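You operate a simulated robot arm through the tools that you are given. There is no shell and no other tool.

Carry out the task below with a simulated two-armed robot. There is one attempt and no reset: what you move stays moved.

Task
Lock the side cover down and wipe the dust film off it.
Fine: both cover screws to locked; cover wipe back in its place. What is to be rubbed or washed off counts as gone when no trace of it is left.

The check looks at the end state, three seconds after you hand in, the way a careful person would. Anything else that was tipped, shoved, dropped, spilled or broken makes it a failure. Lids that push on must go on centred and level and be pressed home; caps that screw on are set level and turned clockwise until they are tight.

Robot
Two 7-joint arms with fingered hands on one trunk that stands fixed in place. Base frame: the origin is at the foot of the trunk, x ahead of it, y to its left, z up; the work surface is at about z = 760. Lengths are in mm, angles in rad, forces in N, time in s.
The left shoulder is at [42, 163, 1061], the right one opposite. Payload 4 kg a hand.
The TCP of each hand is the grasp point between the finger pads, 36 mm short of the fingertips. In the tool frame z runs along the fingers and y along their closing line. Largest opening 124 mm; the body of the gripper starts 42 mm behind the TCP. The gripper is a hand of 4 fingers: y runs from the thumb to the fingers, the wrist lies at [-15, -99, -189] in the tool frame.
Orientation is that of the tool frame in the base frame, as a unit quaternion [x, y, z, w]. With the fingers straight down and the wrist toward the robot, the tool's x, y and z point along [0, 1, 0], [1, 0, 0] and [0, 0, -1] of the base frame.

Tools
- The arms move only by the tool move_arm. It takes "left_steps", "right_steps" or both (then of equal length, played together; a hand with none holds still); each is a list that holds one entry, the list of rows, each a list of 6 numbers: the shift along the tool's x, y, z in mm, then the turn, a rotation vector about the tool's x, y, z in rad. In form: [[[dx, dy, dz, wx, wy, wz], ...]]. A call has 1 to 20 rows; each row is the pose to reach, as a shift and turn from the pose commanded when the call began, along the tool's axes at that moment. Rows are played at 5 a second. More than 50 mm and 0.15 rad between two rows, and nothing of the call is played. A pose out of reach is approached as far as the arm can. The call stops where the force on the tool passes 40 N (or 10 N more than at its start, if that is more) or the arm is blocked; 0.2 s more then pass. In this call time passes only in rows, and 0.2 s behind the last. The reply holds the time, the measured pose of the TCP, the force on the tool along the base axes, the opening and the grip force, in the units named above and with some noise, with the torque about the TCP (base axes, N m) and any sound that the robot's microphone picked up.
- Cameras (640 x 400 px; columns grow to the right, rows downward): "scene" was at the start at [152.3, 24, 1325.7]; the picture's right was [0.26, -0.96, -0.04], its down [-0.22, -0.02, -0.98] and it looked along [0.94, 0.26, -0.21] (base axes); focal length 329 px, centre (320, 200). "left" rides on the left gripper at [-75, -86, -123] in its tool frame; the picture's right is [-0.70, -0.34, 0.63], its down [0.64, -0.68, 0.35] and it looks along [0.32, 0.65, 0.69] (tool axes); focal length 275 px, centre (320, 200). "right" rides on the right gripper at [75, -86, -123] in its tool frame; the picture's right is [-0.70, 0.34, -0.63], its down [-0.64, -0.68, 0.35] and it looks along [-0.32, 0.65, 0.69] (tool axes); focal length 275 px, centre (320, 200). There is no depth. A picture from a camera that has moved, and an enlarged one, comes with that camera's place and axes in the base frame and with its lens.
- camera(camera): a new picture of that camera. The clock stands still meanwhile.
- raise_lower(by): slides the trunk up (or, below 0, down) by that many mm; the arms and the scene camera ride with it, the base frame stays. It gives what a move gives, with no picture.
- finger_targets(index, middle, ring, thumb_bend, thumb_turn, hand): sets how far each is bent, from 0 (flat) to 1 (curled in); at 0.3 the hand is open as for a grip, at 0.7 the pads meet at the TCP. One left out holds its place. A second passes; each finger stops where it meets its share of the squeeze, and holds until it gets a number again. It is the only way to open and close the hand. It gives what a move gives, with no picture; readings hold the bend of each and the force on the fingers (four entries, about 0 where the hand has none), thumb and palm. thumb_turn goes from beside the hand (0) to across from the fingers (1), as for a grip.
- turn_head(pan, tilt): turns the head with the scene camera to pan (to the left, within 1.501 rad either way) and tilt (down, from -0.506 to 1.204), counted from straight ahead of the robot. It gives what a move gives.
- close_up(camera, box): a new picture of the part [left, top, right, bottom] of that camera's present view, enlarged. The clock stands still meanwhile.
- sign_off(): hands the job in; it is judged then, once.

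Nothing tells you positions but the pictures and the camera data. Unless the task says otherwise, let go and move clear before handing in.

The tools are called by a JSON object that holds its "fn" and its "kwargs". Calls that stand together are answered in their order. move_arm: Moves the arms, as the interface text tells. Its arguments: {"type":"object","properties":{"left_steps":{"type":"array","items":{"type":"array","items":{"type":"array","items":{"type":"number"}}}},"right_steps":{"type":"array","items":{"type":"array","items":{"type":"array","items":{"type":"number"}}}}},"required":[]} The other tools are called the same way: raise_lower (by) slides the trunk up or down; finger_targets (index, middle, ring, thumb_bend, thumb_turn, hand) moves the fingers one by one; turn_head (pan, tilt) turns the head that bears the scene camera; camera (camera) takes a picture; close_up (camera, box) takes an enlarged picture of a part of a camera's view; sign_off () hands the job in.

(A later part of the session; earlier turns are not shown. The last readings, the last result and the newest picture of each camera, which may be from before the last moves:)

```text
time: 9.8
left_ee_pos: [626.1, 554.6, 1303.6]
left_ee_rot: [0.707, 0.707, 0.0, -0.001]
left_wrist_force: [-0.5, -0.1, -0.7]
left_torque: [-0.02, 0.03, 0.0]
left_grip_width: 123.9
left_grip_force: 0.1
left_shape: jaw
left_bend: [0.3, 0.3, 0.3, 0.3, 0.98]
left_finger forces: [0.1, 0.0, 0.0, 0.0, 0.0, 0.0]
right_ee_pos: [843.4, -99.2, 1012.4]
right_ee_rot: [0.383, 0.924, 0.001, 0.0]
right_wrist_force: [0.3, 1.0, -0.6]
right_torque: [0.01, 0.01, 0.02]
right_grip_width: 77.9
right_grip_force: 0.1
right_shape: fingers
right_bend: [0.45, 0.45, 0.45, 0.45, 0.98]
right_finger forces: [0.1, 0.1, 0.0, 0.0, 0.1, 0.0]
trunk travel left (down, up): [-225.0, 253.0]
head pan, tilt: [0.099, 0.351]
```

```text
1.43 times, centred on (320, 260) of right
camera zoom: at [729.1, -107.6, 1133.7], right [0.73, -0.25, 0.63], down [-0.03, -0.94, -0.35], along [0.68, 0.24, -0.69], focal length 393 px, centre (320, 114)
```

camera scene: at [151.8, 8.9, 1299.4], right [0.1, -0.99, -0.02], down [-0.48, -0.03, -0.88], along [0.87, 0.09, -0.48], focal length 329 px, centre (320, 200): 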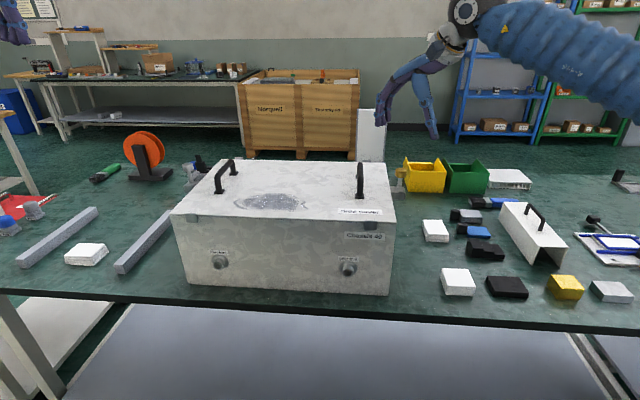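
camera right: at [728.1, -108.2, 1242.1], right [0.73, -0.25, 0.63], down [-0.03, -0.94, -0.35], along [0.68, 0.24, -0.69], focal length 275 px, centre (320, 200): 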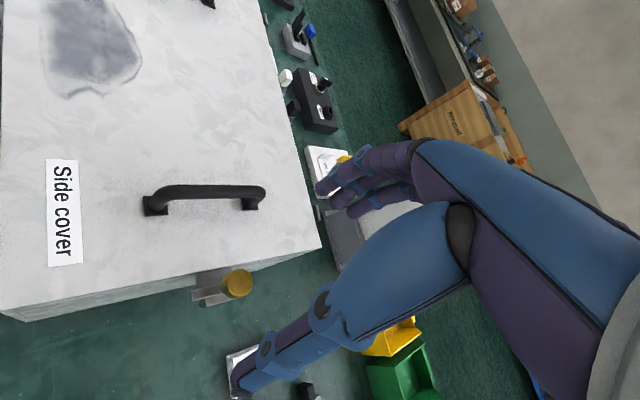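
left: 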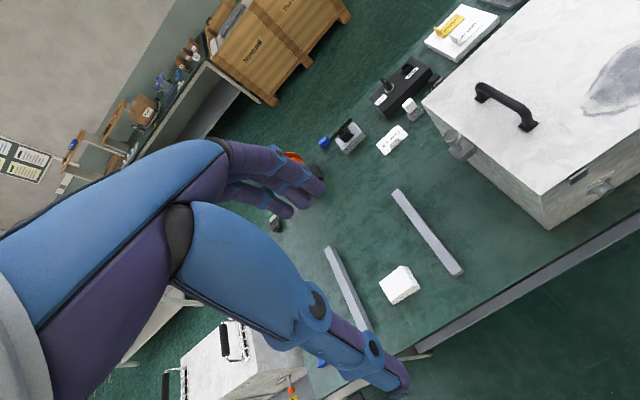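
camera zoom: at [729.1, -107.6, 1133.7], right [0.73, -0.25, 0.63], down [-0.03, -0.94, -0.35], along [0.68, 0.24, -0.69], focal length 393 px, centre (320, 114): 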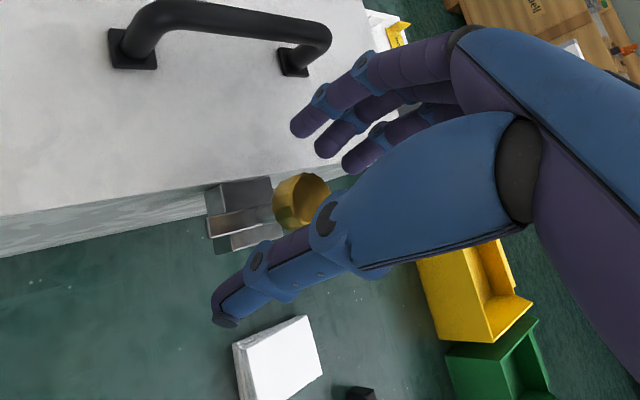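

The tips are at the knob level on both sides. I close the fingers onto the knob gradually.

{"fn": "finger_targets", "kwargs": {"hand": "right", "index": 0.59, "middle": 0.59, "ring": 0.59, "thumb_bend": 0.59}}

{"fn": "close_up", "kwargs": {"camera": "scene", "box": [360, 130, 440, 200]}}

{"fn": "close_up", "kwargs": {"camera": "right", "box": [160, 120, 480, 400]}}

```text
time: 10.8
left_ee_pos: [626.5, 555.1, 1304.6]
left_ee_rot: [0.707, 0.707, 0.0, 0.0]
left_wrist_force: [0.5, 0.4, 0.8]
left_torque: [-0.02, 0.01, -0.02]
left_grip_width: 123.8
left_grip_force: 0.1
left_shape: jaw
left_bend: [0.3, 0.3, 0.3, 0.3, 0.98]
left_finger forces: [0.0, 0.1, 0.0, 0.0, 0.0, 0.0]
right_ee_pos: [843.7, -100.6, 1011.6]
right_ee_rot: [0.382, 0.924, 0.0, 0.001]
right_wrist_force: [-1.7, -0.9, -0.3]
right_torque: [-0.05, 0.02, -0.03]
right_grip_width: 35.7
right_grip_force: 0.5
right_shape: fingers
right_bend: [0.59, 0.59, 0.59, 0.59, 0.98]
right_finger forces: [0.0, 0.0, 0.0, 0.1, 1.0, 0.0]
trunk travel left (down, up): [-225.0, 253.0]
head pan, tilt: [0.099, 0.351]
```

```text
5.71 times, centred on (400, 165) of scene
camera zoom: at [152.6, 8.9, 1299.1], right [0.1, -0.99, -0.02], down [-0.48, -0.03, -0.88], along [0.87, 0.09, -0.48], focal length 1878 px, centre (-137, 400)
```

zoom: 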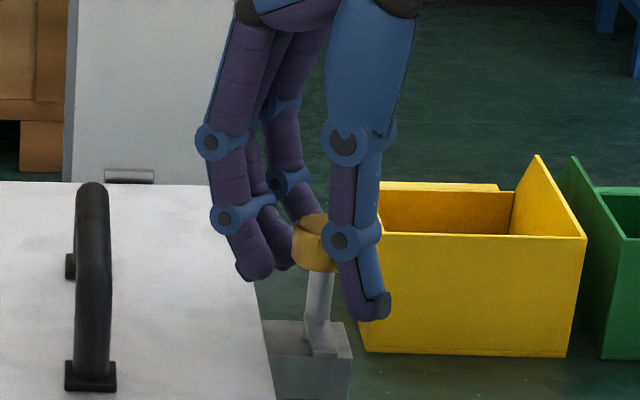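

```text
1.43 times, centred on (320, 260) of right
camera zoom: at [728.8, -107.6, 1133.8], right [0.73, -0.25, 0.63], down [-0.03, -0.94, -0.35], along [0.68, 0.24, -0.69], focal length 393 px, centre (320, 114)
```

zoom: 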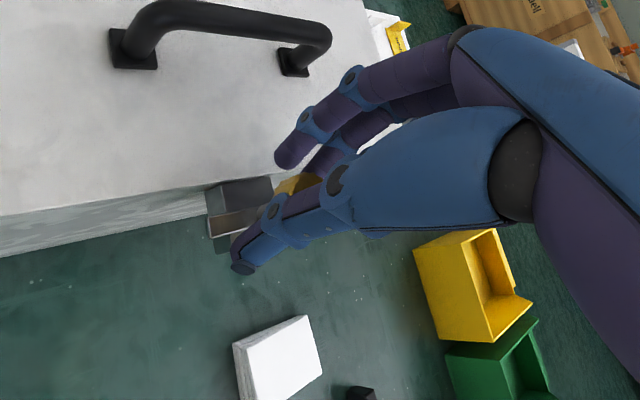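

The thumb touches lightly; now I close the fingers the rest of the way to clamp the knob.

{"fn": "finger_targets", "kwargs": {"hand": "right", "index": 0.68, "middle": 0.68, "ring": 0.68, "thumb_bend": 0.64}}

{"fn": "close_up", "kwargs": {"camera": "scene", "box": [360, 130, 440, 200]}}

{"fn": "close_up", "kwargs": {"camera": "right", "box": [160, 120, 480, 400]}}

```text
time: 11.8
left_ee_pos: [625.9, 554.5, 1304.6]
left_ee_rot: [0.707, 0.707, -0.001, 0.0]
left_wrist_force: [-0.3, 1.0, -1.3]
left_torque: [-0.01, 0.04, 0.0]
left_grip_width: 123.6
left_grip_force: 0.1
left_shape: jaw
left_bend: [0.3, 0.3, 0.3, 0.3, 0.98]
left_finger forces: [0.0, 0.0, 0.0, 0.0, 0.0, 0.0]
right_ee_pos: [843.7, -100.0, 1011.8]
right_ee_rot: [0.382, 0.924, 0.0, 0.0]
right_wrist_force: [-3.2, -1.9, -0.5]
right_torque: [0.01, 0.04, 0.02]
right_grip_width: 23.1
right_grip_force: 5.1
right_shape: fingers
right_bend: [0.66, 0.66, 0.68, 0.62, 0.97]
right_finger forces: [1.6, 2.4, 0.0, 0.0, 6.1, 0.0]
trunk travel left (down, up): [-225.0, 253.0]
head pan, tilt: [0.099, 0.351]
```

```text
5.71 times, centred on (400, 165) of scene
camera zoom: at [152.5, 8.8, 1299.1], right [0.1, -0.99, -0.02], down [-0.48, -0.03, -0.88], along [0.87, 0.09, -0.48], focal length 1878 px, centre (-137, 400)
```

zoom: 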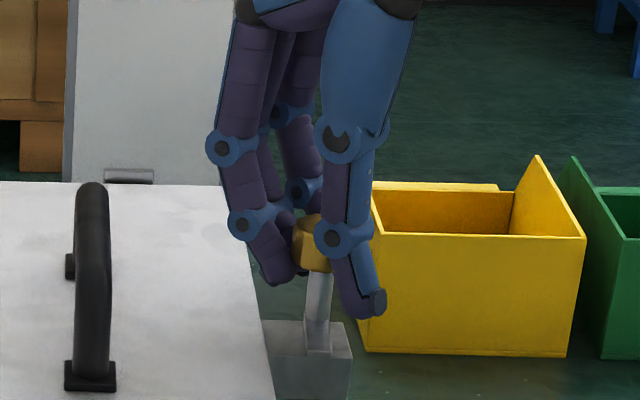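

```text
1.43 times, centred on (320, 260) of right
camera zoom: at [728.7, -107.7, 1133.8], right [0.73, -0.25, 0.63], down [-0.03, -0.94, -0.35], along [0.68, 0.24, -0.69], focal length 393 px, centre (320, 114)
```

zoom: 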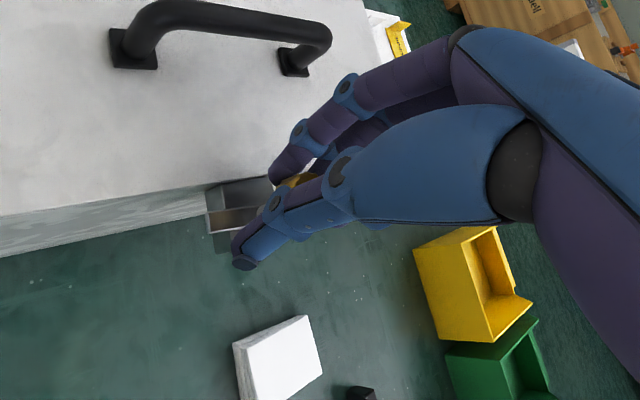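

Contact on index, middle and thumb. I increase the squeeze so the knob won't slip when turned.

{"fn": "finger_targets", "kwargs": {"hand": "right", "index": 0.78, "middle": 0.78, "ring": 0.7, "thumb_bend": 0.75}}

```text
time: 12.8
left_ee_pos: [626.5, 553.8, 1304.4]
left_ee_rot: [0.707, 0.707, 0.001, 0.0]
left_wrist_force: [-0.2, 1.4, -0.2]
left_torque: [-0.01, 0.03, 0.03]
left_grip_width: 123.7
left_grip_force: 0.1
left_shape: jaw
left_bend: [0.3, 0.3, 0.3, 0.3, 0.98]
left_finger forces: [0.0, 0.0, 0.1, 0.1, 0.1, 0.1]
right_ee_pos: [843.7, -100.2, 1010.6]
right_ee_rot: [0.383, 0.924, 0.001, 0.0]
right_wrist_force: [-2.1, -5.7, -3.7]
right_torque: [0.04, -0.04, 0.01]
right_grip_width: 17.3
right_grip_force: 24.1
right_shape: fingers
right_bend: [0.66, 0.67, 0.7, 0.64, 0.95]
right_finger forces: [10.3, 13.8, 0.1, 0.0, 23.8, 0.0]
trunk travel left (down, up): [-225.0, 253.0]
head pan, tilt: [0.099, 0.351]
```

Grip is now 24 N. I turn clockwise (about the knob axis, ~3 mm toward the thumb) by 0.4 rad first and check torque and pictures.

{"fn": "move_arm", "kwargs": {"right_steps": [[[-0.3, 0, 0, 0, 0, 0.1], [-0.6, -0.1, 0, 0, 0, 0.2], [-0.9, -0.15, 0, 0, 0, 0.3], [-1.2, -0.24, 0, 0, 0, 0.4]]]}}

{"fn": "close_up", "kwargs": {"camera": "scene", "box": [360, 130, 440, 200]}}

{"fn": "close_up", "kwargs": {"camera": "right", "box": [160, 120, 480, 400]}}

```text
time: 13.8
left_ee_pos: [626.4, 553.7, 1303.5]
left_ee_rot: [0.707, 0.707, 0.0, 0.0]
left_wrist_force: [-0.4, -0.2, 0.0]
left_torque: [-0.05, 0.01, -0.02]
left_grip_width: 123.6
left_grip_force: 0.1
left_shape: jaw
left_bend: [0.3, 0.3, 0.3, 0.3, 0.98]
left_finger forces: [0.0, 0.1, 0.0, 0.0, 0.1, 0.0]
right_ee_pos: [844.4, -100.0, 1011.7]
right_ee_rot: [0.558, 0.83, 0.0, 0.0]
right_wrist_force: [-4.6, -1.2, -3.2]
right_torque: [0.04, 0.01, 0.04]
right_grip_width: 16.3
right_grip_force: 24.9
right_shape: fingers
right_bend: [0.65, 0.67, 0.7, 0.64, 0.94]
right_finger forces: [11.0, 13.4, 0.0, 0.0, 24.9, 0.0]
trunk travel left (down, up): [-225.0, 253.0]
head pan, tilt: [0.099, 0.351]
```

```text
5.71 times, centred on (400, 165) of scene
camera zoom: at [152.5, 9.0, 1299.1], right [0.1, -0.99, -0.02], down [-0.48, -0.03, -0.88], along [0.87, 0.09, -0.48], focal length 1878 px, centre (-137, 400)
```

zoom: 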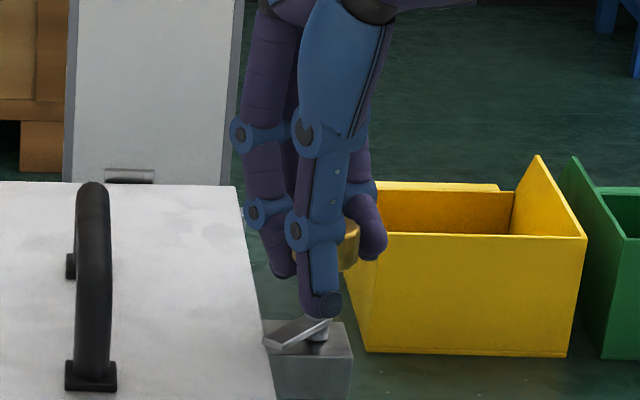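

```text
1.43 times, centred on (320, 260) of right
camera zoom: at [735.1, -63.3, 1133.2], right [0.57, -0.52, 0.63], down [-0.39, -0.85, -0.35], along [0.72, -0.05, -0.69], focal length 393 px, centre (320, 114)
```

zoom: 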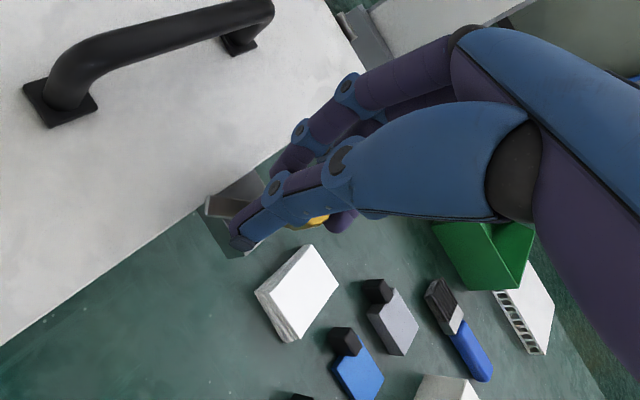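

The lever follows the turn toward the cover. I continue clockwise to about a quarter turn total.

{"fn": "move_arm", "kwargs": {"right_steps": [[[-0.4, 0, 0, 0, 0, 0.13], [-0.8, -0.1, 0, 0, 0, 0.26], [-1.1, -0.2, 0, 0, 0, 0.39], [-1.5, -0.4, 0, 0, 0, 0.52], [-1.8, -0.6, 0, 0, 0, 0.65], [-2.1, -0.9, 0, 0, 0, 0.78], [-2.4, -1.2, 0, 0, 0, 0.91], [-2.6, -1.5, 0, 0, 0, 1.04]]]}}

{"fn": "close_up", "kwargs": {"camera": "scene", "box": [360, 130, 440, 200]}}

{"fn": "close_up", "kwargs": {"camera": "right", "box": [160, 120, 480, 400]}}

```text
time: 15.6
left_ee_pos: [627.1, 556.7, 1303.4]
left_ee_rot: [0.708, 0.707, -0.001, 0.0]
left_wrist_force: [-0.4, 0.8, 0.4]
left_torque: [0.0, 0.03, 0.0]
left_grip_width: 123.8
left_grip_force: 0.1
left_shape: jaw
left_bend: [0.3, 0.3, 0.3, 0.3, 0.98]
left_finger forces: [0.1, 0.1, 0.1, 0.0, 0.0, 0.0]
right_ee_pos: [844.3, -100.3, 1012.4]
right_ee_rot: [0.896, 0.443, 0.0, 0.001]
right_wrist_force: [2.5, 27.4, -1.0]
right_torque: [0.62, -0.23, 0.43]
right_grip_width: 17.7
right_grip_force: 28.1
right_shape: fingers
right_bend: [0.66, 0.67, 0.7, 0.64, 0.94]
right_finger forces: [14.6, 9.9, 0.0, 0.1, 31.5, 0.0]
trunk travel left (down, up): [-225.0, 253.0]
head pan, tilt: [0.099, 0.351]
```

```text
5.71 times, centred on (400, 165) of scene
camera zoom: at [153.3, 11.7, 1299.0], right [0.1, -0.99, -0.01], down [-0.48, -0.04, -0.88], along [0.87, 0.09, -0.48], focal length 1878 px, centre (-137, 400)
```

zoom: 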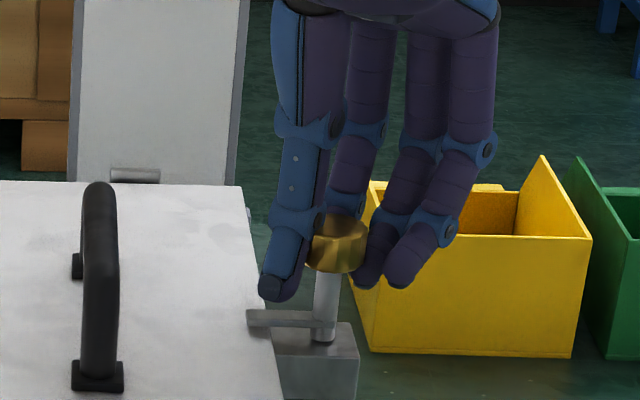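

```text
1.43 times, centred on (320, 260) of right
camera zoom: at [820.2, 11.0, 1133.4], right [-0.16, -0.76, 0.63], down [-0.93, -0.1, -0.35], along [0.32, -0.65, -0.69], focal length 393 px, centre (320, 114)
```

zoom: 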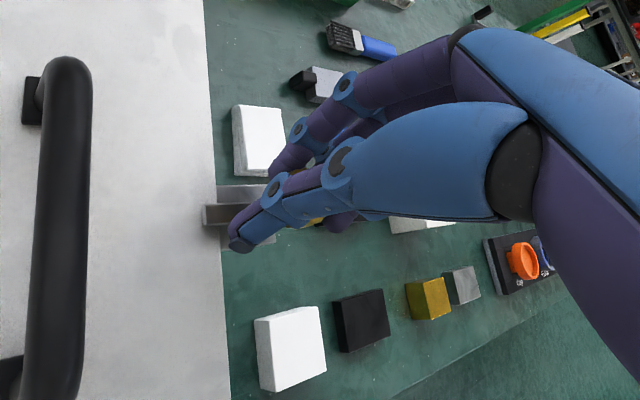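

Torque rose to 0.43 N·m, suggesting the stop, and the lever now lies over the cover. I take enlarged views to verify its angle.

{"fn": "close_up", "kwargs": {"camera": "scene", "box": [385, 170, 425, 200]}}

{"fn": "close_up", "kwargs": {"camera": "right", "box": [220, 230, 320, 310]}}

```text
13.33 times, centred on (405, 185) of scene
camera zoom: at [153.3, 11.7, 1299.0], right [0.1, -0.99, -0.01], down [-0.48, -0.04, -0.88], along [0.87, 0.09, -0.48], focal length 4383 px, centre (-813, 400)
```

zoom: 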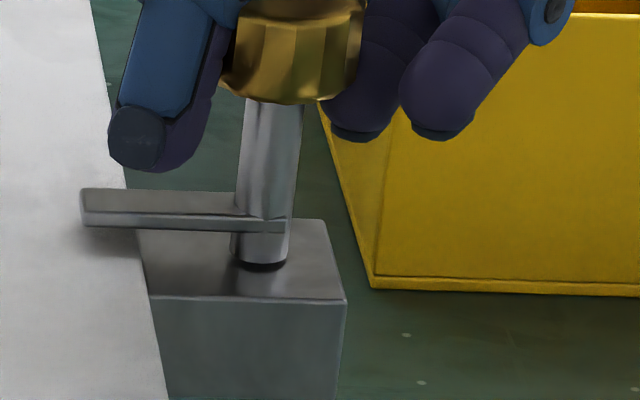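

```text
5.00 times, centred on (270, 270) of right
camera zoom: at [820.2, 11.0, 1133.4], right [-0.16, -0.76, 0.63], down [-0.93, -0.1, -0.35], along [0.32, -0.65, -0.69], focal length 1376 px, centre (570, -150)
```

zoom: 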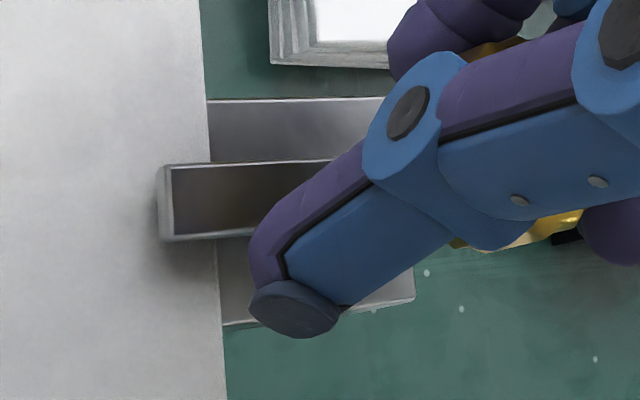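

The lever is essentially perpendicular to the cover edge, over the cover. I apply a little more clockwise turn to be sure it's at its stop.

{"fn": "move_arm", "kwargs": {"right_steps": [[[-0.2, 0, 0, 0, 0, 0.06], [-0.4, 0, 0, 0, 0, 0.12]]]}}

{"fn": "close_up", "kwargs": {"camera": "scene", "box": [385, 170, 425, 200]}}

{"fn": "close_up", "kwargs": {"camera": "right", "box": [220, 230, 320, 310]}}

```text
time: 16.1
left_ee_pos: [626.9, 557.4, 1301.5]
left_ee_rot: [0.707, 0.707, 0.0, 0.001]
left_wrist_force: [-0.3, -0.3, 0.0]
left_torque: [-0.04, 0.03, 0.01]
left_grip_width: 123.7
left_grip_force: 0.0
left_shape: jaw
left_bend: [0.3, 0.3, 0.3, 0.3, 0.98]
left_finger forces: [0.0, 0.0, 0.0, 0.1, 0.0, 0.1]
right_ee_pos: [845.1, -101.0, 1011.6]
right_ee_rot: [0.921, 0.389, -0.001, 0.001]
right_wrist_force: [6.7, 36.0, 1.7]
right_torque: [0.87, -0.29, 0.61]
right_grip_width: 18.8
right_grip_force: 33.1
right_shape: fingers
right_bend: [0.66, 0.67, 0.7, 0.63, 0.95]
right_finger forces: [19.4, 9.7, 0.1, 0.0, 35.6, 0.0]
trunk travel left (down, up): [-225.0, 253.0]
head pan, tilt: [0.099, 0.351]
```

```text
13.33 times, centred on (405, 185) of scene
camera zoom: at [153.2, 12.2, 1299.1], right [0.1, -0.99, -0.01], down [-0.48, -0.04, -0.88], along [0.87, 0.09, -0.48], focal length 4383 px, centre (-813, 400)
```

zoom: 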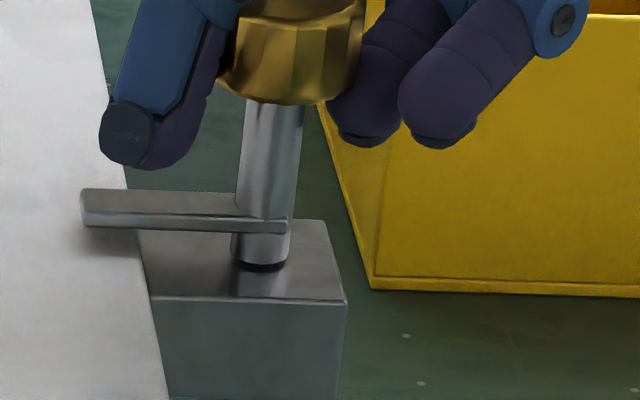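

```text
5.00 times, centred on (270, 270) of right
camera zoom: at [833.8, 12.3, 1133.5], right [-0.25, -0.73, 0.63], down [-0.94, 0.01, -0.35], along [0.24, -0.68, -0.69], focal length 1376 px, centre (570, -150)
```

zoom: 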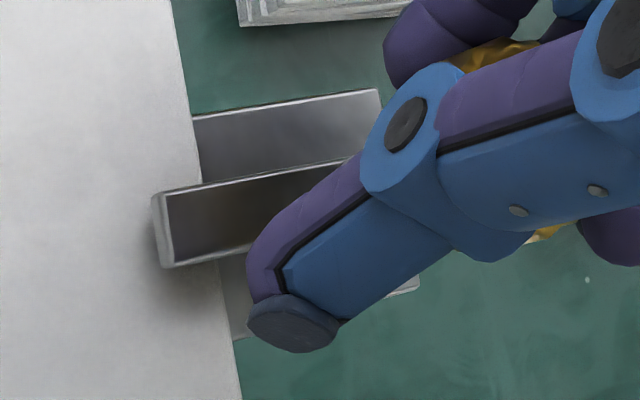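

The lever did not move further: it is at its hard stop (locked). I ease the twist slightly, then open the fingers.

{"fn": "move_arm", "kwargs": {"right_steps": [[[0.2, 0, 0, 0, 0, -0.06], [0.3, 0, 0, 0, 0, -0.1]]]}}

{"fn": "finger_targets", "kwargs": {"hand": "right", "index": 0.5, "middle": 0.5, "ring": 0.5, "thumb_bend": 0.5}}

{"fn": "close_up", "kwargs": {"camera": "scene", "box": [385, 170, 425, 200]}}

```text
time: 16.8
left_ee_pos: [626.5, 557.5, 1301.9]
left_ee_rot: [0.707, 0.707, -0.001, 0.001]
left_wrist_force: [0.5, -0.9, -0.1]
left_torque: [-0.02, -0.02, -0.03]
left_grip_width: 123.7
left_grip_force: 0.1
left_shape: jaw
left_bend: [0.3, 0.3, 0.3, 0.3, 0.98]
left_finger forces: [0.0, 0.1, 0.1, 0.0, 0.0, 0.0]
right_ee_pos: [842.7, -103.0, 1011.3]
right_ee_rot: [0.901, 0.433, -0.001, 0.0]
right_wrist_force: [3.8, 30.7, 2.3]
right_torque: [0.76, -0.19, 0.4]
right_grip_width: 18.4
right_grip_force: 30.7
right_shape: fingers
right_bend: [0.66, 0.68, 0.7, 0.63, 0.94]
right_finger forces: [16.4, 10.0, 0.0, 0.0, 35.0, 0.1]
trunk travel left (down, up): [-225.0, 253.0]
head pan, tilt: [0.099, 0.351]
```

```text
time: 17.8
left_ee_pos: [625.8, 556.1, 1304.1]
left_ee_rot: [0.707, 0.708, 0.001, 0.0]
left_wrist_force: [0.3, 0.3, 0.1]
left_torque: [-0.02, 0.02, 0.0]
left_grip_width: 123.6
left_grip_force: 0.1
left_shape: jaw
left_bend: [0.3, 0.3, 0.3, 0.3, 0.98]
left_finger forces: [0.0, 0.1, 0.1, 0.1, 0.0, 0.0]
right_ee_pos: [845.2, -103.8, 1010.9]
right_ee_rot: [0.901, 0.433, -0.001, 0.0]
right_wrist_force: [1.1, 1.2, 0.5]
right_torque: [0.0, 0.02, 0.0]
right_grip_width: 61.7
right_grip_force: 0.1
right_shape: fingers
right_bend: [0.5, 0.5, 0.5, 0.5, 0.97]
right_finger forces: [0.0, 0.1, 0.1, 0.1, 0.1, 0.0]
trunk travel left (down, up): [-225.0, 253.0]
head pan, tilt: [0.099, 0.351]
```

```text
13.33 times, centred on (405, 185) of scene
camera zoom: at [152.6, 9.6, 1299.1], right [0.1, -0.99, -0.01], down [-0.48, -0.03, -0.88], along [0.87, 0.09, -0.48], focal length 4383 px, centre (-813, 400)
```

zoom: 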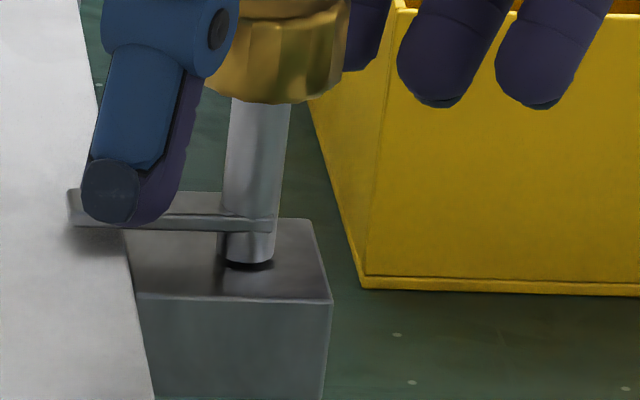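

Released, lever stays over the cover. I raise the right hand straight up and check the knob.

{"fn": "move_arm", "kwargs": {"right_steps": [[[0, 0, -20, 0, 0, 0], [0, 0, -50, 0, 0, 0], [0, 0, -90, 0, 0, 0], [0, 0, -130, 0, 0, 0], [0, 0, -170, 0, 0, 0]]]}}

{"fn": "camera", "kwargs": {"camera": "right"}}

{"fn": "close_up", "kwargs": {"camera": "scene", "box": [370, 150, 430, 200]}}

{"fn": "close_up", "kwargs": {"camera": "scene", "box": [165, 140, 265, 220]}}

```text
time: 18.9
left_ee_pos: [624.6, 555.3, 1305.2]
left_ee_rot: [0.707, 0.707, 0.0, 0.0]
left_wrist_force: [-0.4, 0.3, -0.1]
left_torque: [0.04, 0.01, -0.02]
left_grip_width: 123.6
left_grip_force: 0.0
left_shape: jaw
left_bend: [0.3, 0.3, 0.3, 0.3, 0.98]
left_finger forces: [0.0, 0.0, 0.1, 0.1, 0.1, 0.1]
right_ee_pos: [844.8, -104.3, 1181.8]
right_ee_rot: [0.901, 0.433, 0.0, 0.0]
right_wrist_force: [-0.3, 0.2, 1.0]
right_torque: [-0.01, -0.04, -0.01]
right_grip_width: 61.8
right_grip_force: 0.1
right_shape: fingers
right_bend: [0.5, 0.5, 0.5, 0.5, 0.97]
right_finger forces: [0.0, 0.1, 0.0, 0.0, 0.0, 0.1]
trunk travel left (down, up): [-225.0, 253.0]
head pan, tilt: [0.099, 0.351]
```

```text
taken
camera right: at [822.3, 7.4, 1304.1], right [-0.17, -0.75, 0.63], down [-0.93, -0.08, -0.35], along [0.31, -0.65, -0.69], focal length 275 px, centre (320, 200)
```

right: 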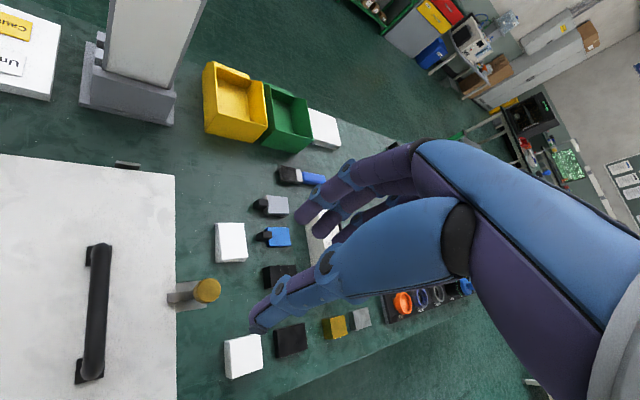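

```text
8.00 times, centred on (400, 175) of scene
camera zoom: at [151.7, 9.2, 1299.4], right [0.1, -0.99, -0.01], down [-0.48, -0.03, -0.88], along [0.87, 0.09, -0.48], focal length 2630 px, centre (-320, 400)
```

zoom: 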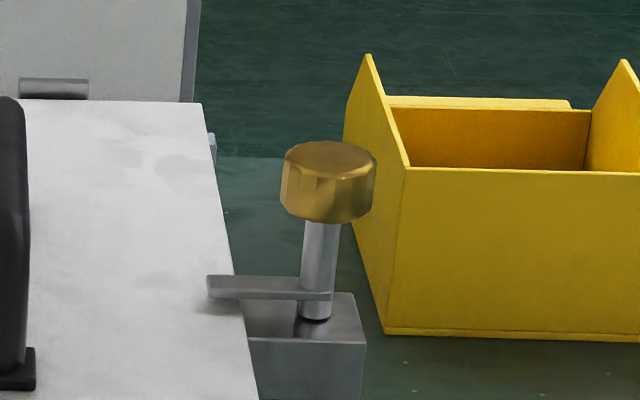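

```text
5.00 times, centred on (215, 180) of scene
camera zoom: at [151.7, 9.2, 1299.4], right [0.1, -0.99, -0.01], down [-0.48, -0.03, -0.88], along [0.87, 0.09, -0.48], focal length 1644 px, centre (845, 300)
```

zoom: 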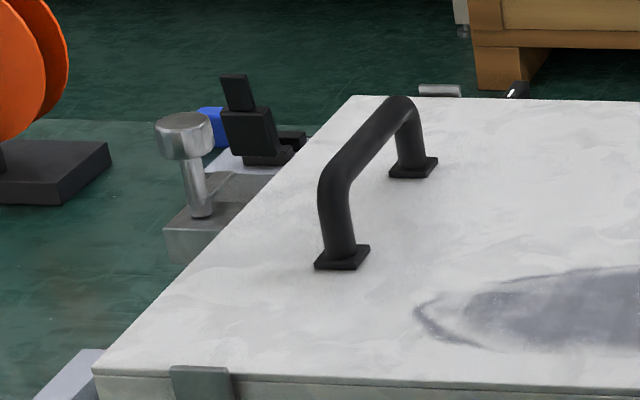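

The right screw is locked. Now the left hand moves above the left knob (est. [839, 400, 1002]).

{"fn": "move_arm", "kwargs": {"left_steps": [[[-22, 30, 20, 0, 0, 0], [-44, 60, 40, 0, 0, 0], [-66, 91, 61, 0, 0, 0], [-88, 121, 81, 0, 0, 0], [-110, 152, 102, 0, 0, 0], [-132, 182, 122, 0, 0, 0], [-154, 213, 143, 0, 0, 0]]]}}

{"fn": "camera", "kwargs": {"camera": "left"}}

{"fn": "camera", "kwargs": {"camera": "scene"}}

```text
time: 20.6
left_ee_pos: [839.6, 400.4, 1159.5]
left_ee_rot: [0.706, 0.708, -0.001, 0.0]
left_wrist_force: [0.7, -0.2, 0.1]
left_torque: [-0.01, 0.04, 0.02]
left_grip_width: 123.6
left_grip_force: 0.1
left_shape: jaw
left_bend: [0.3, 0.3, 0.3, 0.3, 0.98]
left_finger forces: [0.1, 0.1, 0.0, 0.0, 0.0, 0.0]
right_ee_pos: [845.9, -104.8, 1178.9]
right_ee_rot: [0.901, 0.434, -0.001, 0.0]
right_wrist_force: [1.1, -1.0, 0.4]
right_torque: [-0.02, 0.01, 0.03]
right_grip_width: 61.9
right_grip_force: 0.1
right_shape: fingers
right_bend: [0.5, 0.5, 0.5, 0.5, 0.97]
right_finger forces: [0.1, 0.0, 0.1, 0.0, 0.0, 0.1]
trunk travel left (down, up): [-225.0, 253.0]
head pan, tilt: [0.099, 0.351]
```

```text
taken
camera left: at [754.8, 325.9, 1281.0], right [-0.34, -0.7, -0.63], down [-0.68, 0.64, -0.35], along [0.65, 0.32, -0.69], focal length 275 px, centre (320, 200)
```

left: 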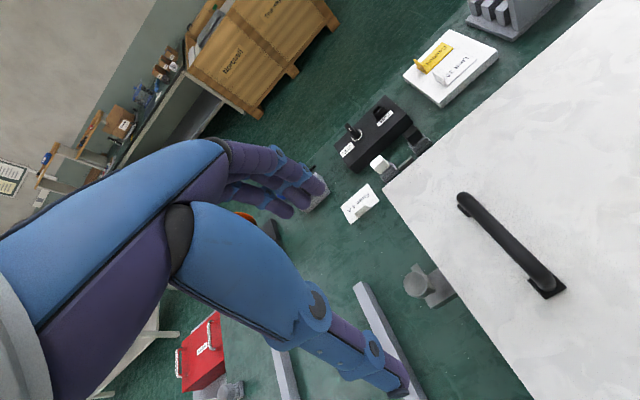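

```text
taken
camera scene: at [153.8, 8.5, 1298.8], right [0.1, -0.99, -0.02], down [-0.48, -0.03, -0.88], along [0.87, 0.09, -0.48], focal length 329 px, centre (320, 200)
```

scene: 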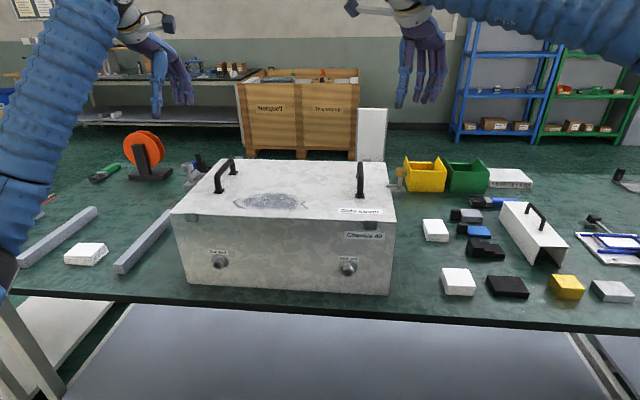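

I zoom on the left knob from this view to fix its position and lever direction.

{"fn": "close_up", "kwargs": {"camera": "left", "box": [385, 245, 465, 315]}}

{"fn": "close_up", "kwargs": {"camera": "scene", "box": [170, 150, 220, 200]}}

```text
5.71 times, centred on (425, 280) of left
camera zoom: at [754.8, 325.9, 1281.0], right [-0.34, -0.7, -0.63], down [-0.68, 0.64, -0.35], along [0.65, 0.32, -0.69], focal length 1573 px, centre (-280, -257)
```

zoom: 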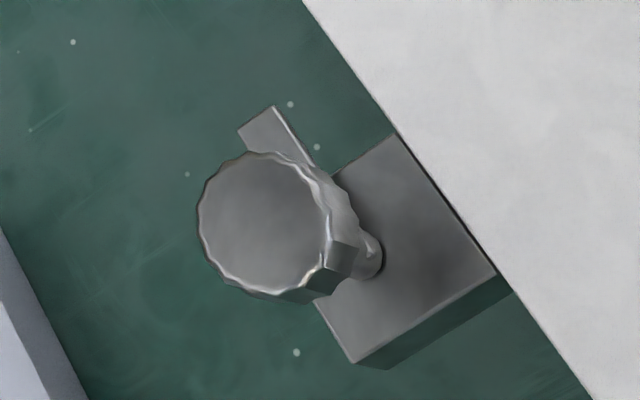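

```text
8.00 times, centred on (195, 175) of scene
camera zoom: at [153.8, 8.5, 1298.8], right [0.1, -0.99, -0.02], down [-0.48, -0.03, -0.88], along [0.87, 0.09, -0.48], focal length 2630 px, centre (1320, 400)
```

zoom: 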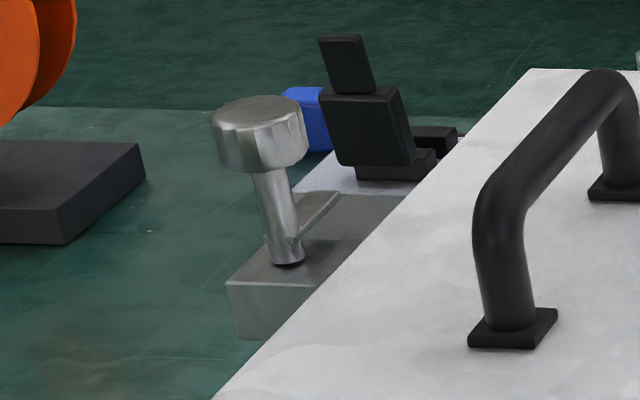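

The left knob is at about [844, 401, 998]. I pre-rotate the left hand by −0.785, lower to z≈1060 and half-close the fingers.

{"fn": "finger_targets", "kwargs": {"hand": "left", "index": 0.45, "middle": 0.45, "ring": 0.45, "thumb_bend": 0.45}}

{"fn": "move_arm", "kwargs": {"left_steps": [[[0, 1, 10, 0, 0, -0.13], [0, 2, 25, 0, 0, -0.26], [0, 3, 45, 0, 0, -0.39], [0.5, 3.5, 65, 0, 0, -0.52], [0.5, 3.5, 85, 0, 0, -0.65], [0.5, 3.5, 100, 0, 0, -0.785]]]}}

{"fn": "camera", "kwargs": {"camera": "left"}}

{"fn": "close_up", "kwargs": {"camera": "scene", "box": [130, 100, 250, 200]}}

```text
time: 21.6
left_ee_pos: [840.1, 399.0, 1159.9]
left_ee_rot: [0.707, 0.707, -0.001, 0.001]
left_wrist_force: [0.2, 0.2, -0.9]
left_torque: [0.0, 0.01, -0.03]
left_grip_width: 78.1
left_grip_force: 0.1
left_shape: fingers
left_bend: [0.45, 0.45, 0.45, 0.45, 0.98]
left_finger forces: [0.0, 0.1, 0.0, 0.0, 0.0, 0.0]
right_ee_pos: [845.1, -104.4, 1181.0]
right_ee_rot: [0.901, 0.434, 0.001, 0.0]
right_wrist_force: [0.3, -0.1, 0.4]
right_torque: [-0.02, 0.01, 0.0]
right_grip_width: 62.2
right_grip_force: 0.0
right_shape: fingers
right_bend: [0.5, 0.5, 0.5, 0.5, 0.97]
right_finger forces: [0.0, 0.0, 0.0, 0.0, 0.0, 0.0]
trunk travel left (down, up): [-225.0, 253.0]
head pan, tilt: [0.099, 0.351]
```

```text
time: 22.9
left_ee_pos: [841.3, 399.8, 1061.5]
left_ee_rot: [0.382, 0.924, -0.001, 0.001]
left_wrist_force: [-0.6, 0.3, 0.1]
left_torque: [0.03, -0.01, 0.0]
left_grip_width: 77.5
left_grip_force: 0.1
left_shape: fingers
left_bend: [0.45, 0.45, 0.45, 0.45, 0.98]
left_finger forces: [0.0, 0.0, 0.0, 0.1, 0.0, 0.1]
right_ee_pos: [844.9, -104.5, 1180.8]
right_ee_rot: [0.901, 0.433, 0.0, 0.0]
right_wrist_force: [0.4, 0.2, -0.9]
right_torque: [-0.01, -0.01, 0.01]
right_grip_width: 62.0
right_grip_force: 0.1
right_shape: fingers
right_bend: [0.5, 0.5, 0.5, 0.5, 0.97]
right_finger forces: [0.1, 0.0, 0.0, 0.0, 0.1, 0.0]
trunk travel left (down, up): [-225.0, 253.0]
head pan, tilt: [0.099, 0.351]
```

```text
taken
camera left: at [835.2, 287.5, 1182.9], right [0.26, -0.73, -0.63], down [-0.94, -0.03, -0.35], along [0.23, 0.68, -0.69], focal length 275 px, centre (320, 200)
```

left: 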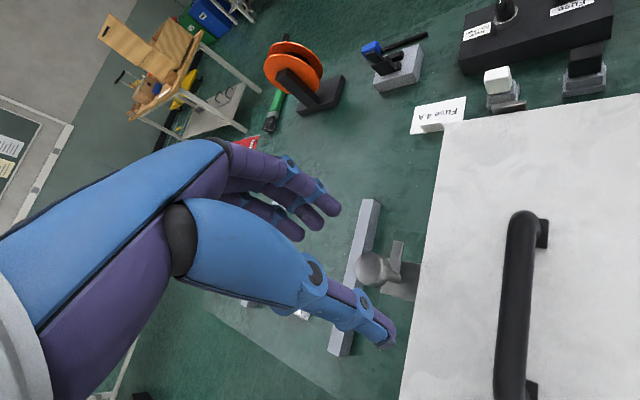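

```text
4.00 times, centred on (190, 150) of scene
camera zoom: at [152.6, 8.6, 1299.2], right [0.1, -1.0, -0.02], down [-0.48, -0.03, -0.88], along [0.87, 0.09, -0.48], focal length 1315 px, centre (840, 400)
```

zoom: 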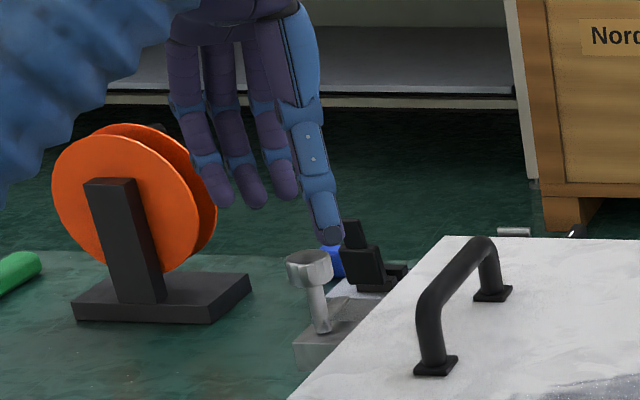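

The knob is about [845, 399]. I shift slightly and descend so the tips are at the knob's level, then check.

{"fn": "move_arm", "kwargs": {"left_steps": [[[-2.5, 2.5, 15, 0, 0, 0], [-2.5, 2.5, 35, 0, 0, 0], [-2.5, 2.5, 50, 0, 0, 0]]]}}

{"fn": "close_up", "kwargs": {"camera": "left", "box": [240, 160, 480, 400]}}

{"fn": "close_up", "kwargs": {"camera": "scene", "box": [160, 120, 260, 200]}}

```text
time: 23.8
left_ee_pos: [846.6, 401.0, 1010.6]
left_ee_rot: [0.383, 0.924, 0.0, 0.0]
left_wrist_force: [0.2, 0.1, 0.1]
left_torque: [0.04, -0.03, 0.0]
left_grip_width: 77.8
left_grip_force: 0.1
left_shape: fingers
left_bend: [0.45, 0.45, 0.45, 0.45, 0.98]
left_finger forces: [0.0, 0.0, 0.1, 0.0, 0.0, 0.0]
right_ee_pos: [846.0, -104.1, 1179.7]
right_ee_rot: [0.901, 0.434, -0.001, -0.001]
right_wrist_force: [0.0, -0.3, 0.9]
right_torque: [0.01, 0.03, -0.03]
right_grip_width: 61.9
right_grip_force: 0.2
right_shape: fingers
right_bend: [0.5, 0.5, 0.5, 0.5, 0.97]
right_finger forces: [0.1, 0.0, 0.1, 0.1, 0.1, 0.0]
trunk travel left (down, up): [-225.0, 253.0]
head pan, tilt: [0.099, 0.351]
```

```text
1.67 times, centred on (360, 280) of left
camera zoom: at [840.1, 287.8, 1132.7], right [0.25, -0.73, -0.63], down [-0.94, -0.03, -0.35], along [0.24, 0.68, -0.69], focal length 459 px, centre (253, 67)
```

zoom: 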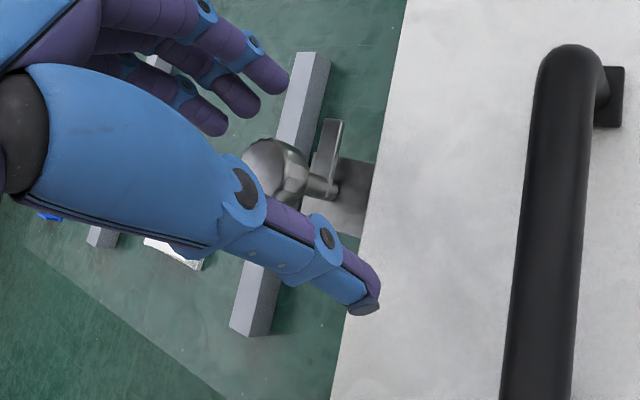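

```text
5.00 times, centred on (210, 160) of scene
camera zoom: at [153.2, 8.9, 1299.0], right [0.1, -0.99, -0.02], down [-0.48, -0.03, -0.88], along [0.87, 0.09, -0.48], focal length 1644 px, centre (870, 400)
```

zoom: 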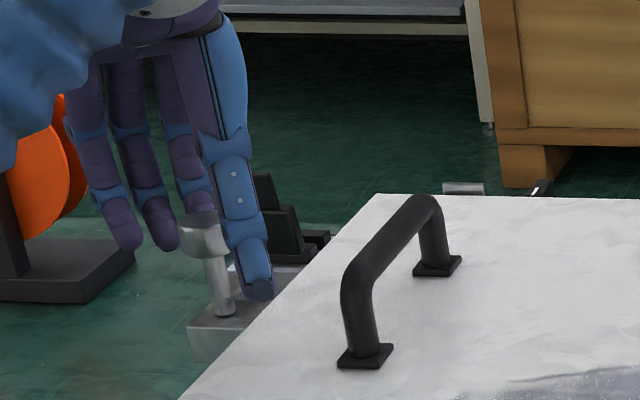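

Knob lies between thumb and fingers. I close in two stages, as on the right side.

{"fn": "finger_targets", "kwargs": {"hand": "left", "index": 0.6, "middle": 0.6, "ring": 0.6, "thumb_bend": 0.6}}

{"fn": "close_up", "kwargs": {"camera": "left", "box": [240, 160, 480, 400]}}

{"fn": "close_up", "kwargs": {"camera": "scene", "box": [160, 120, 260, 200]}}

```text
time: 24.8
left_ee_pos: [846.8, 399.6, 1011.7]
left_ee_rot: [0.382, 0.924, 0.0, -0.001]
left_wrist_force: [-2.0, -2.1, 0.8]
left_torque: [-0.04, 0.04, 0.02]
left_grip_width: 34.7
left_grip_force: 1.8
left_shape: fingers
left_bend: [0.6, 0.6, 0.6, 0.59, 0.97]
left_finger forces: [0.0, 0.0, 0.0, 0.0, 3.1, 0.1]
right_ee_pos: [844.3, -104.0, 1181.5]
right_ee_rot: [0.901, 0.434, 0.0, 0.0]
right_wrist_force: [0.1, 0.1, 1.1]
right_torque: [0.02, -0.01, -0.01]
right_grip_width: 62.1
right_grip_force: 0.1
right_shape: fingers
right_bend: [0.5, 0.5, 0.5, 0.5, 0.97]
right_finger forces: [0.0, 0.0, 0.1, 0.0, 0.0, 0.0]
trunk travel left (down, up): [-225.0, 253.0]
head pan, tilt: [0.099, 0.351]
```

```text
1.67 times, centred on (360, 280) of left
camera zoom: at [839.5, 287.5, 1133.4], right [0.25, -0.73, -0.63], down [-0.94, -0.03, -0.35], along [0.24, 0.68, -0.69], focal length 459 px, centre (253, 67)
```

zoom: 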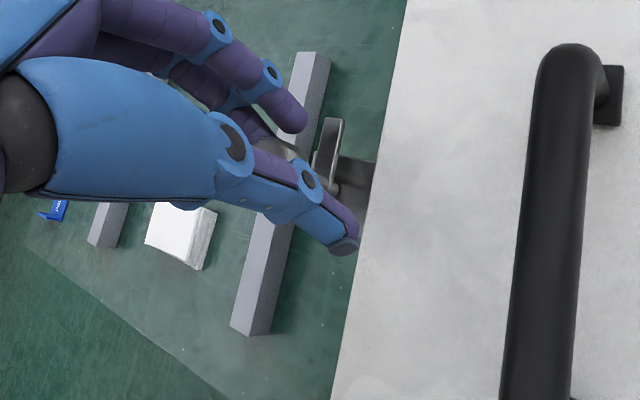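

```text
5.00 times, centred on (210, 160) of scene
camera zoom: at [152.4, 8.7, 1299.1], right [0.1, -0.99, -0.02], down [-0.48, -0.03, -0.88], along [0.87, 0.09, -0.48], focal length 1644 px, centre (870, 400)
```

zoom: 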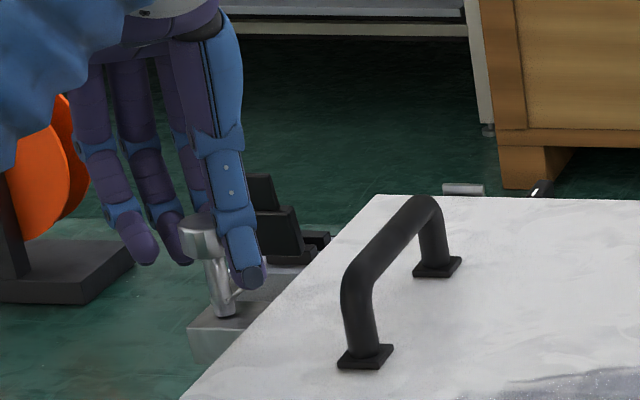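

The thumb touches first, so I shift 3 mm toward the thumb side to centre and then clamp.

{"fn": "move_arm", "kwargs": {"left_steps": [[[0, -3, 0, 0, 0, 0]]]}}

{"fn": "finger_targets", "kwargs": {"hand": "left", "index": 0.7, "middle": 0.7, "ring": 0.68, "thumb_bend": 0.68}}

{"fn": "finger_targets", "kwargs": {"hand": "left", "index": 0.78, "middle": 0.78, "ring": 0.7, "thumb_bend": 0.75}}

{"fn": "close_up", "kwargs": {"camera": "left", "box": [240, 160, 480, 400]}}

{"fn": "close_up", "kwargs": {"camera": "scene", "box": [160, 120, 260, 200]}}

```text
time: 25.1
left_ee_pos: [844.0, 398.8, 1011.0]
left_ee_rot: [0.382, 0.924, 0.0, 0.0]
left_wrist_force: [0.0, -1.1, 1.2]
left_torque: [-0.04, 0.03, -0.01]
left_grip_width: 32.6
left_grip_force: 0.7
left_shape: fingers
left_bend: [0.6, 0.6, 0.6, 0.6, 0.97]
left_finger forces: [0.0, 0.0, 0.0, 0.0, 1.8, 0.1]
right_ee_pos: [845.4, -105.7, 1180.9]
right_ee_rot: [0.901, 0.434, 0.001, 0.0]
right_wrist_force: [-1.0, -0.2, 0.1]
right_torque: [-0.01, 0.0, 0.02]
right_grip_width: 61.9
right_grip_force: 0.2
right_shape: fingers
right_bend: [0.5, 0.5, 0.5, 0.5, 0.97]
right_finger forces: [0.0, 0.1, 0.0, 0.1, 0.1, 0.0]
trunk travel left (down, up): [-225.0, 253.0]
head pan, tilt: [0.099, 0.351]
```

```text
time: 26.1
left_ee_pos: [844.2, 398.3, 1010.2]
left_ee_rot: [0.382, 0.924, 0.0, 0.0]
left_wrist_force: [-1.5, -5.0, 2.2]
left_torque: [-0.03, -0.05, -0.04]
left_grip_width: 20.5
left_grip_force: 9.9
left_shape: fingers
left_bend: [0.66, 0.66, 0.68, 0.64, 0.96]
left_finger forces: [3.8, 4.2, 0.0, 0.0, 11.7, 0.0]
right_ee_pos: [843.3, -105.3, 1181.5]
right_ee_rot: [0.901, 0.433, 0.0, 0.0]
right_wrist_force: [0.6, -0.2, 0.0]
right_torque: [-0.02, -0.01, 0.01]
right_grip_width: 61.7
right_grip_force: 0.1
right_shape: fingers
right_bend: [0.5, 0.5, 0.5, 0.5, 0.97]
right_finger forces: [0.1, 0.0, 0.0, 0.1, 0.0, 0.0]
trunk travel left (down, up): [-225.0, 253.0]
head pan, tilt: [0.099, 0.351]
```

```text
time: 27.1
left_ee_pos: [844.3, 397.8, 1011.4]
left_ee_rot: [0.383, 0.924, 0.0, 0.0]
left_wrist_force: [-1.4, -8.5, -2.1]
left_torque: [-0.16, -0.07, -0.18]
left_grip_width: 16.0
left_grip_force: 22.7
left_shape: fingers
left_bend: [0.66, 0.66, 0.7, 0.64, 0.96]
left_finger forces: [11.4, 11.0, 0.0, 0.0, 22.3, 0.0]
right_ee_pos: [844.8, -105.0, 1180.1]
right_ee_rot: [0.901, 0.433, -0.001, -0.001]
right_wrist_force: [0.8, 0.4, -0.5]
right_torque: [-0.01, 0.01, -0.04]
right_grip_width: 61.8
right_grip_force: 0.0
right_shape: fingers
right_bend: [0.5, 0.5, 0.5, 0.5, 0.97]
right_finger forces: [0.0, 0.0, 0.0, 0.0, 0.0, 0.1]
trunk travel left (down, up): [-225.0, 253.0]
head pan, tilt: [0.099, 0.351]
```

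```text
1.67 times, centred on (360, 280) of left
camera zoom: at [837.5, 285.3, 1132.5], right [0.25, -0.73, -0.63], down [-0.94, -0.03, -0.35], along [0.24, 0.68, -0.69], focal length 459 px, centre (253, 67)
```

zoom: 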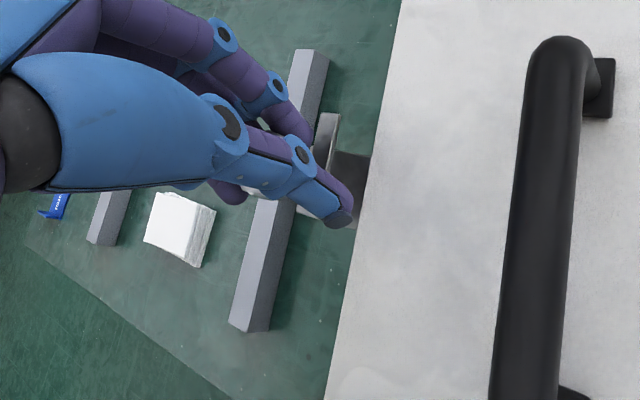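

```text
5.00 times, centred on (210, 160) of scene
camera zoom: at [152.8, 8.3, 1299.1], right [0.1, -0.99, -0.02], down [-0.48, -0.03, -0.88], along [0.87, 0.09, -0.48], focal length 1644 px, centre (870, 400)
```

zoom: 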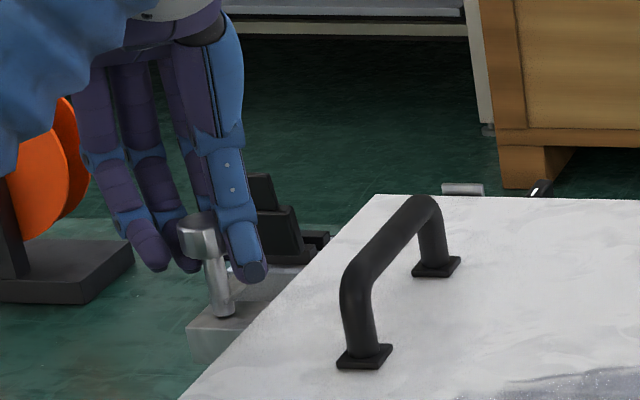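

Clamped with ~22 N on index, middle and thumb. I start the clockwise turn.

{"fn": "move_arm", "kwargs": {"left_steps": [[[-0.2, 0, 0, 0, 0, 0.1], [-0.4, 0, 0, 0, 0, 0.2], [-0.6, -0.1, 0, 0, 0, 0.3], [-0.8, -0.15, 0, 0, 0, 0.4]]]}}

{"fn": "close_up", "kwargs": {"camera": "left", "box": [240, 160, 480, 400]}}

{"fn": "close_up", "kwargs": {"camera": "scene", "box": [160, 120, 260, 200]}}

```text
time: 28.1
left_ee_pos: [844.7, 399.2, 1011.2]
left_ee_rot: [0.558, 0.83, 0.0, 0.0]
left_wrist_force: [-7.0, 0.0, -5.8]
left_torque: [-0.05, 0.05, 0.08]
left_grip_width: 13.7
left_grip_force: 22.7
left_shape: fingers
left_bend: [0.66, 0.68, 0.7, 0.66, 0.94]
left_finger forces: [8.3, 14.8, 0.0, 0.0, 21.8, 0.1]
right_ee_pos: [844.3, -105.2, 1181.3]
right_ee_rot: [0.901, 0.433, 0.0, -0.001]
right_wrist_force: [0.1, 0.6, 0.5]
right_torque: [-0.01, 0.0, -0.02]
right_grip_width: 61.6
right_grip_force: 0.0
right_shape: fingers
right_bend: [0.5, 0.5, 0.5, 0.5, 0.97]
right_finger forces: [0.0, 0.0, 0.0, 0.0, 0.1, 0.1]
trunk travel left (down, up): [-225.0, 253.0]
head pan, tilt: [0.099, 0.351]
```

```text
1.67 times, centred on (360, 280) of left
camera zoom: at [793.5, 298.2, 1132.3], right [-0.05, -0.77, -0.63], down [-0.87, 0.34, -0.35], along [0.48, 0.54, -0.69], focal length 459 px, centre (253, 67)
```

zoom: 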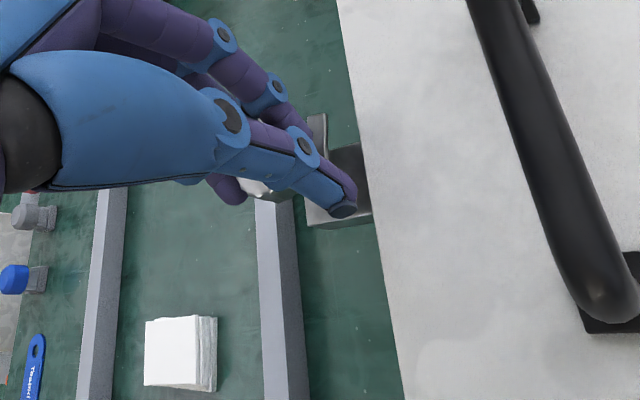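

```text
5.00 times, centred on (210, 160) of scene
camera zoom: at [152.5, 9.2, 1299.1], right [0.1, -0.99, -0.01], down [-0.48, -0.03, -0.88], along [0.87, 0.09, -0.48], focal length 1644 px, centre (870, 400)
```

zoom: 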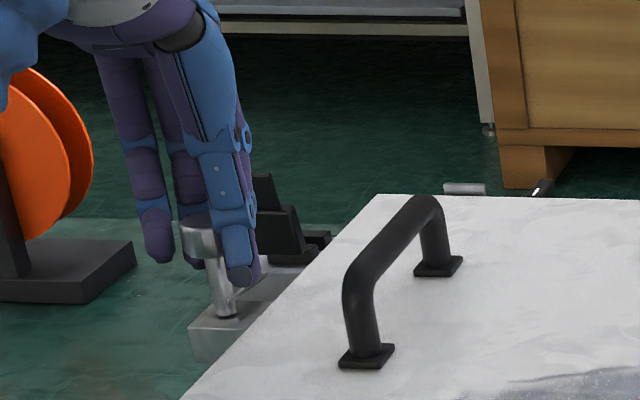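

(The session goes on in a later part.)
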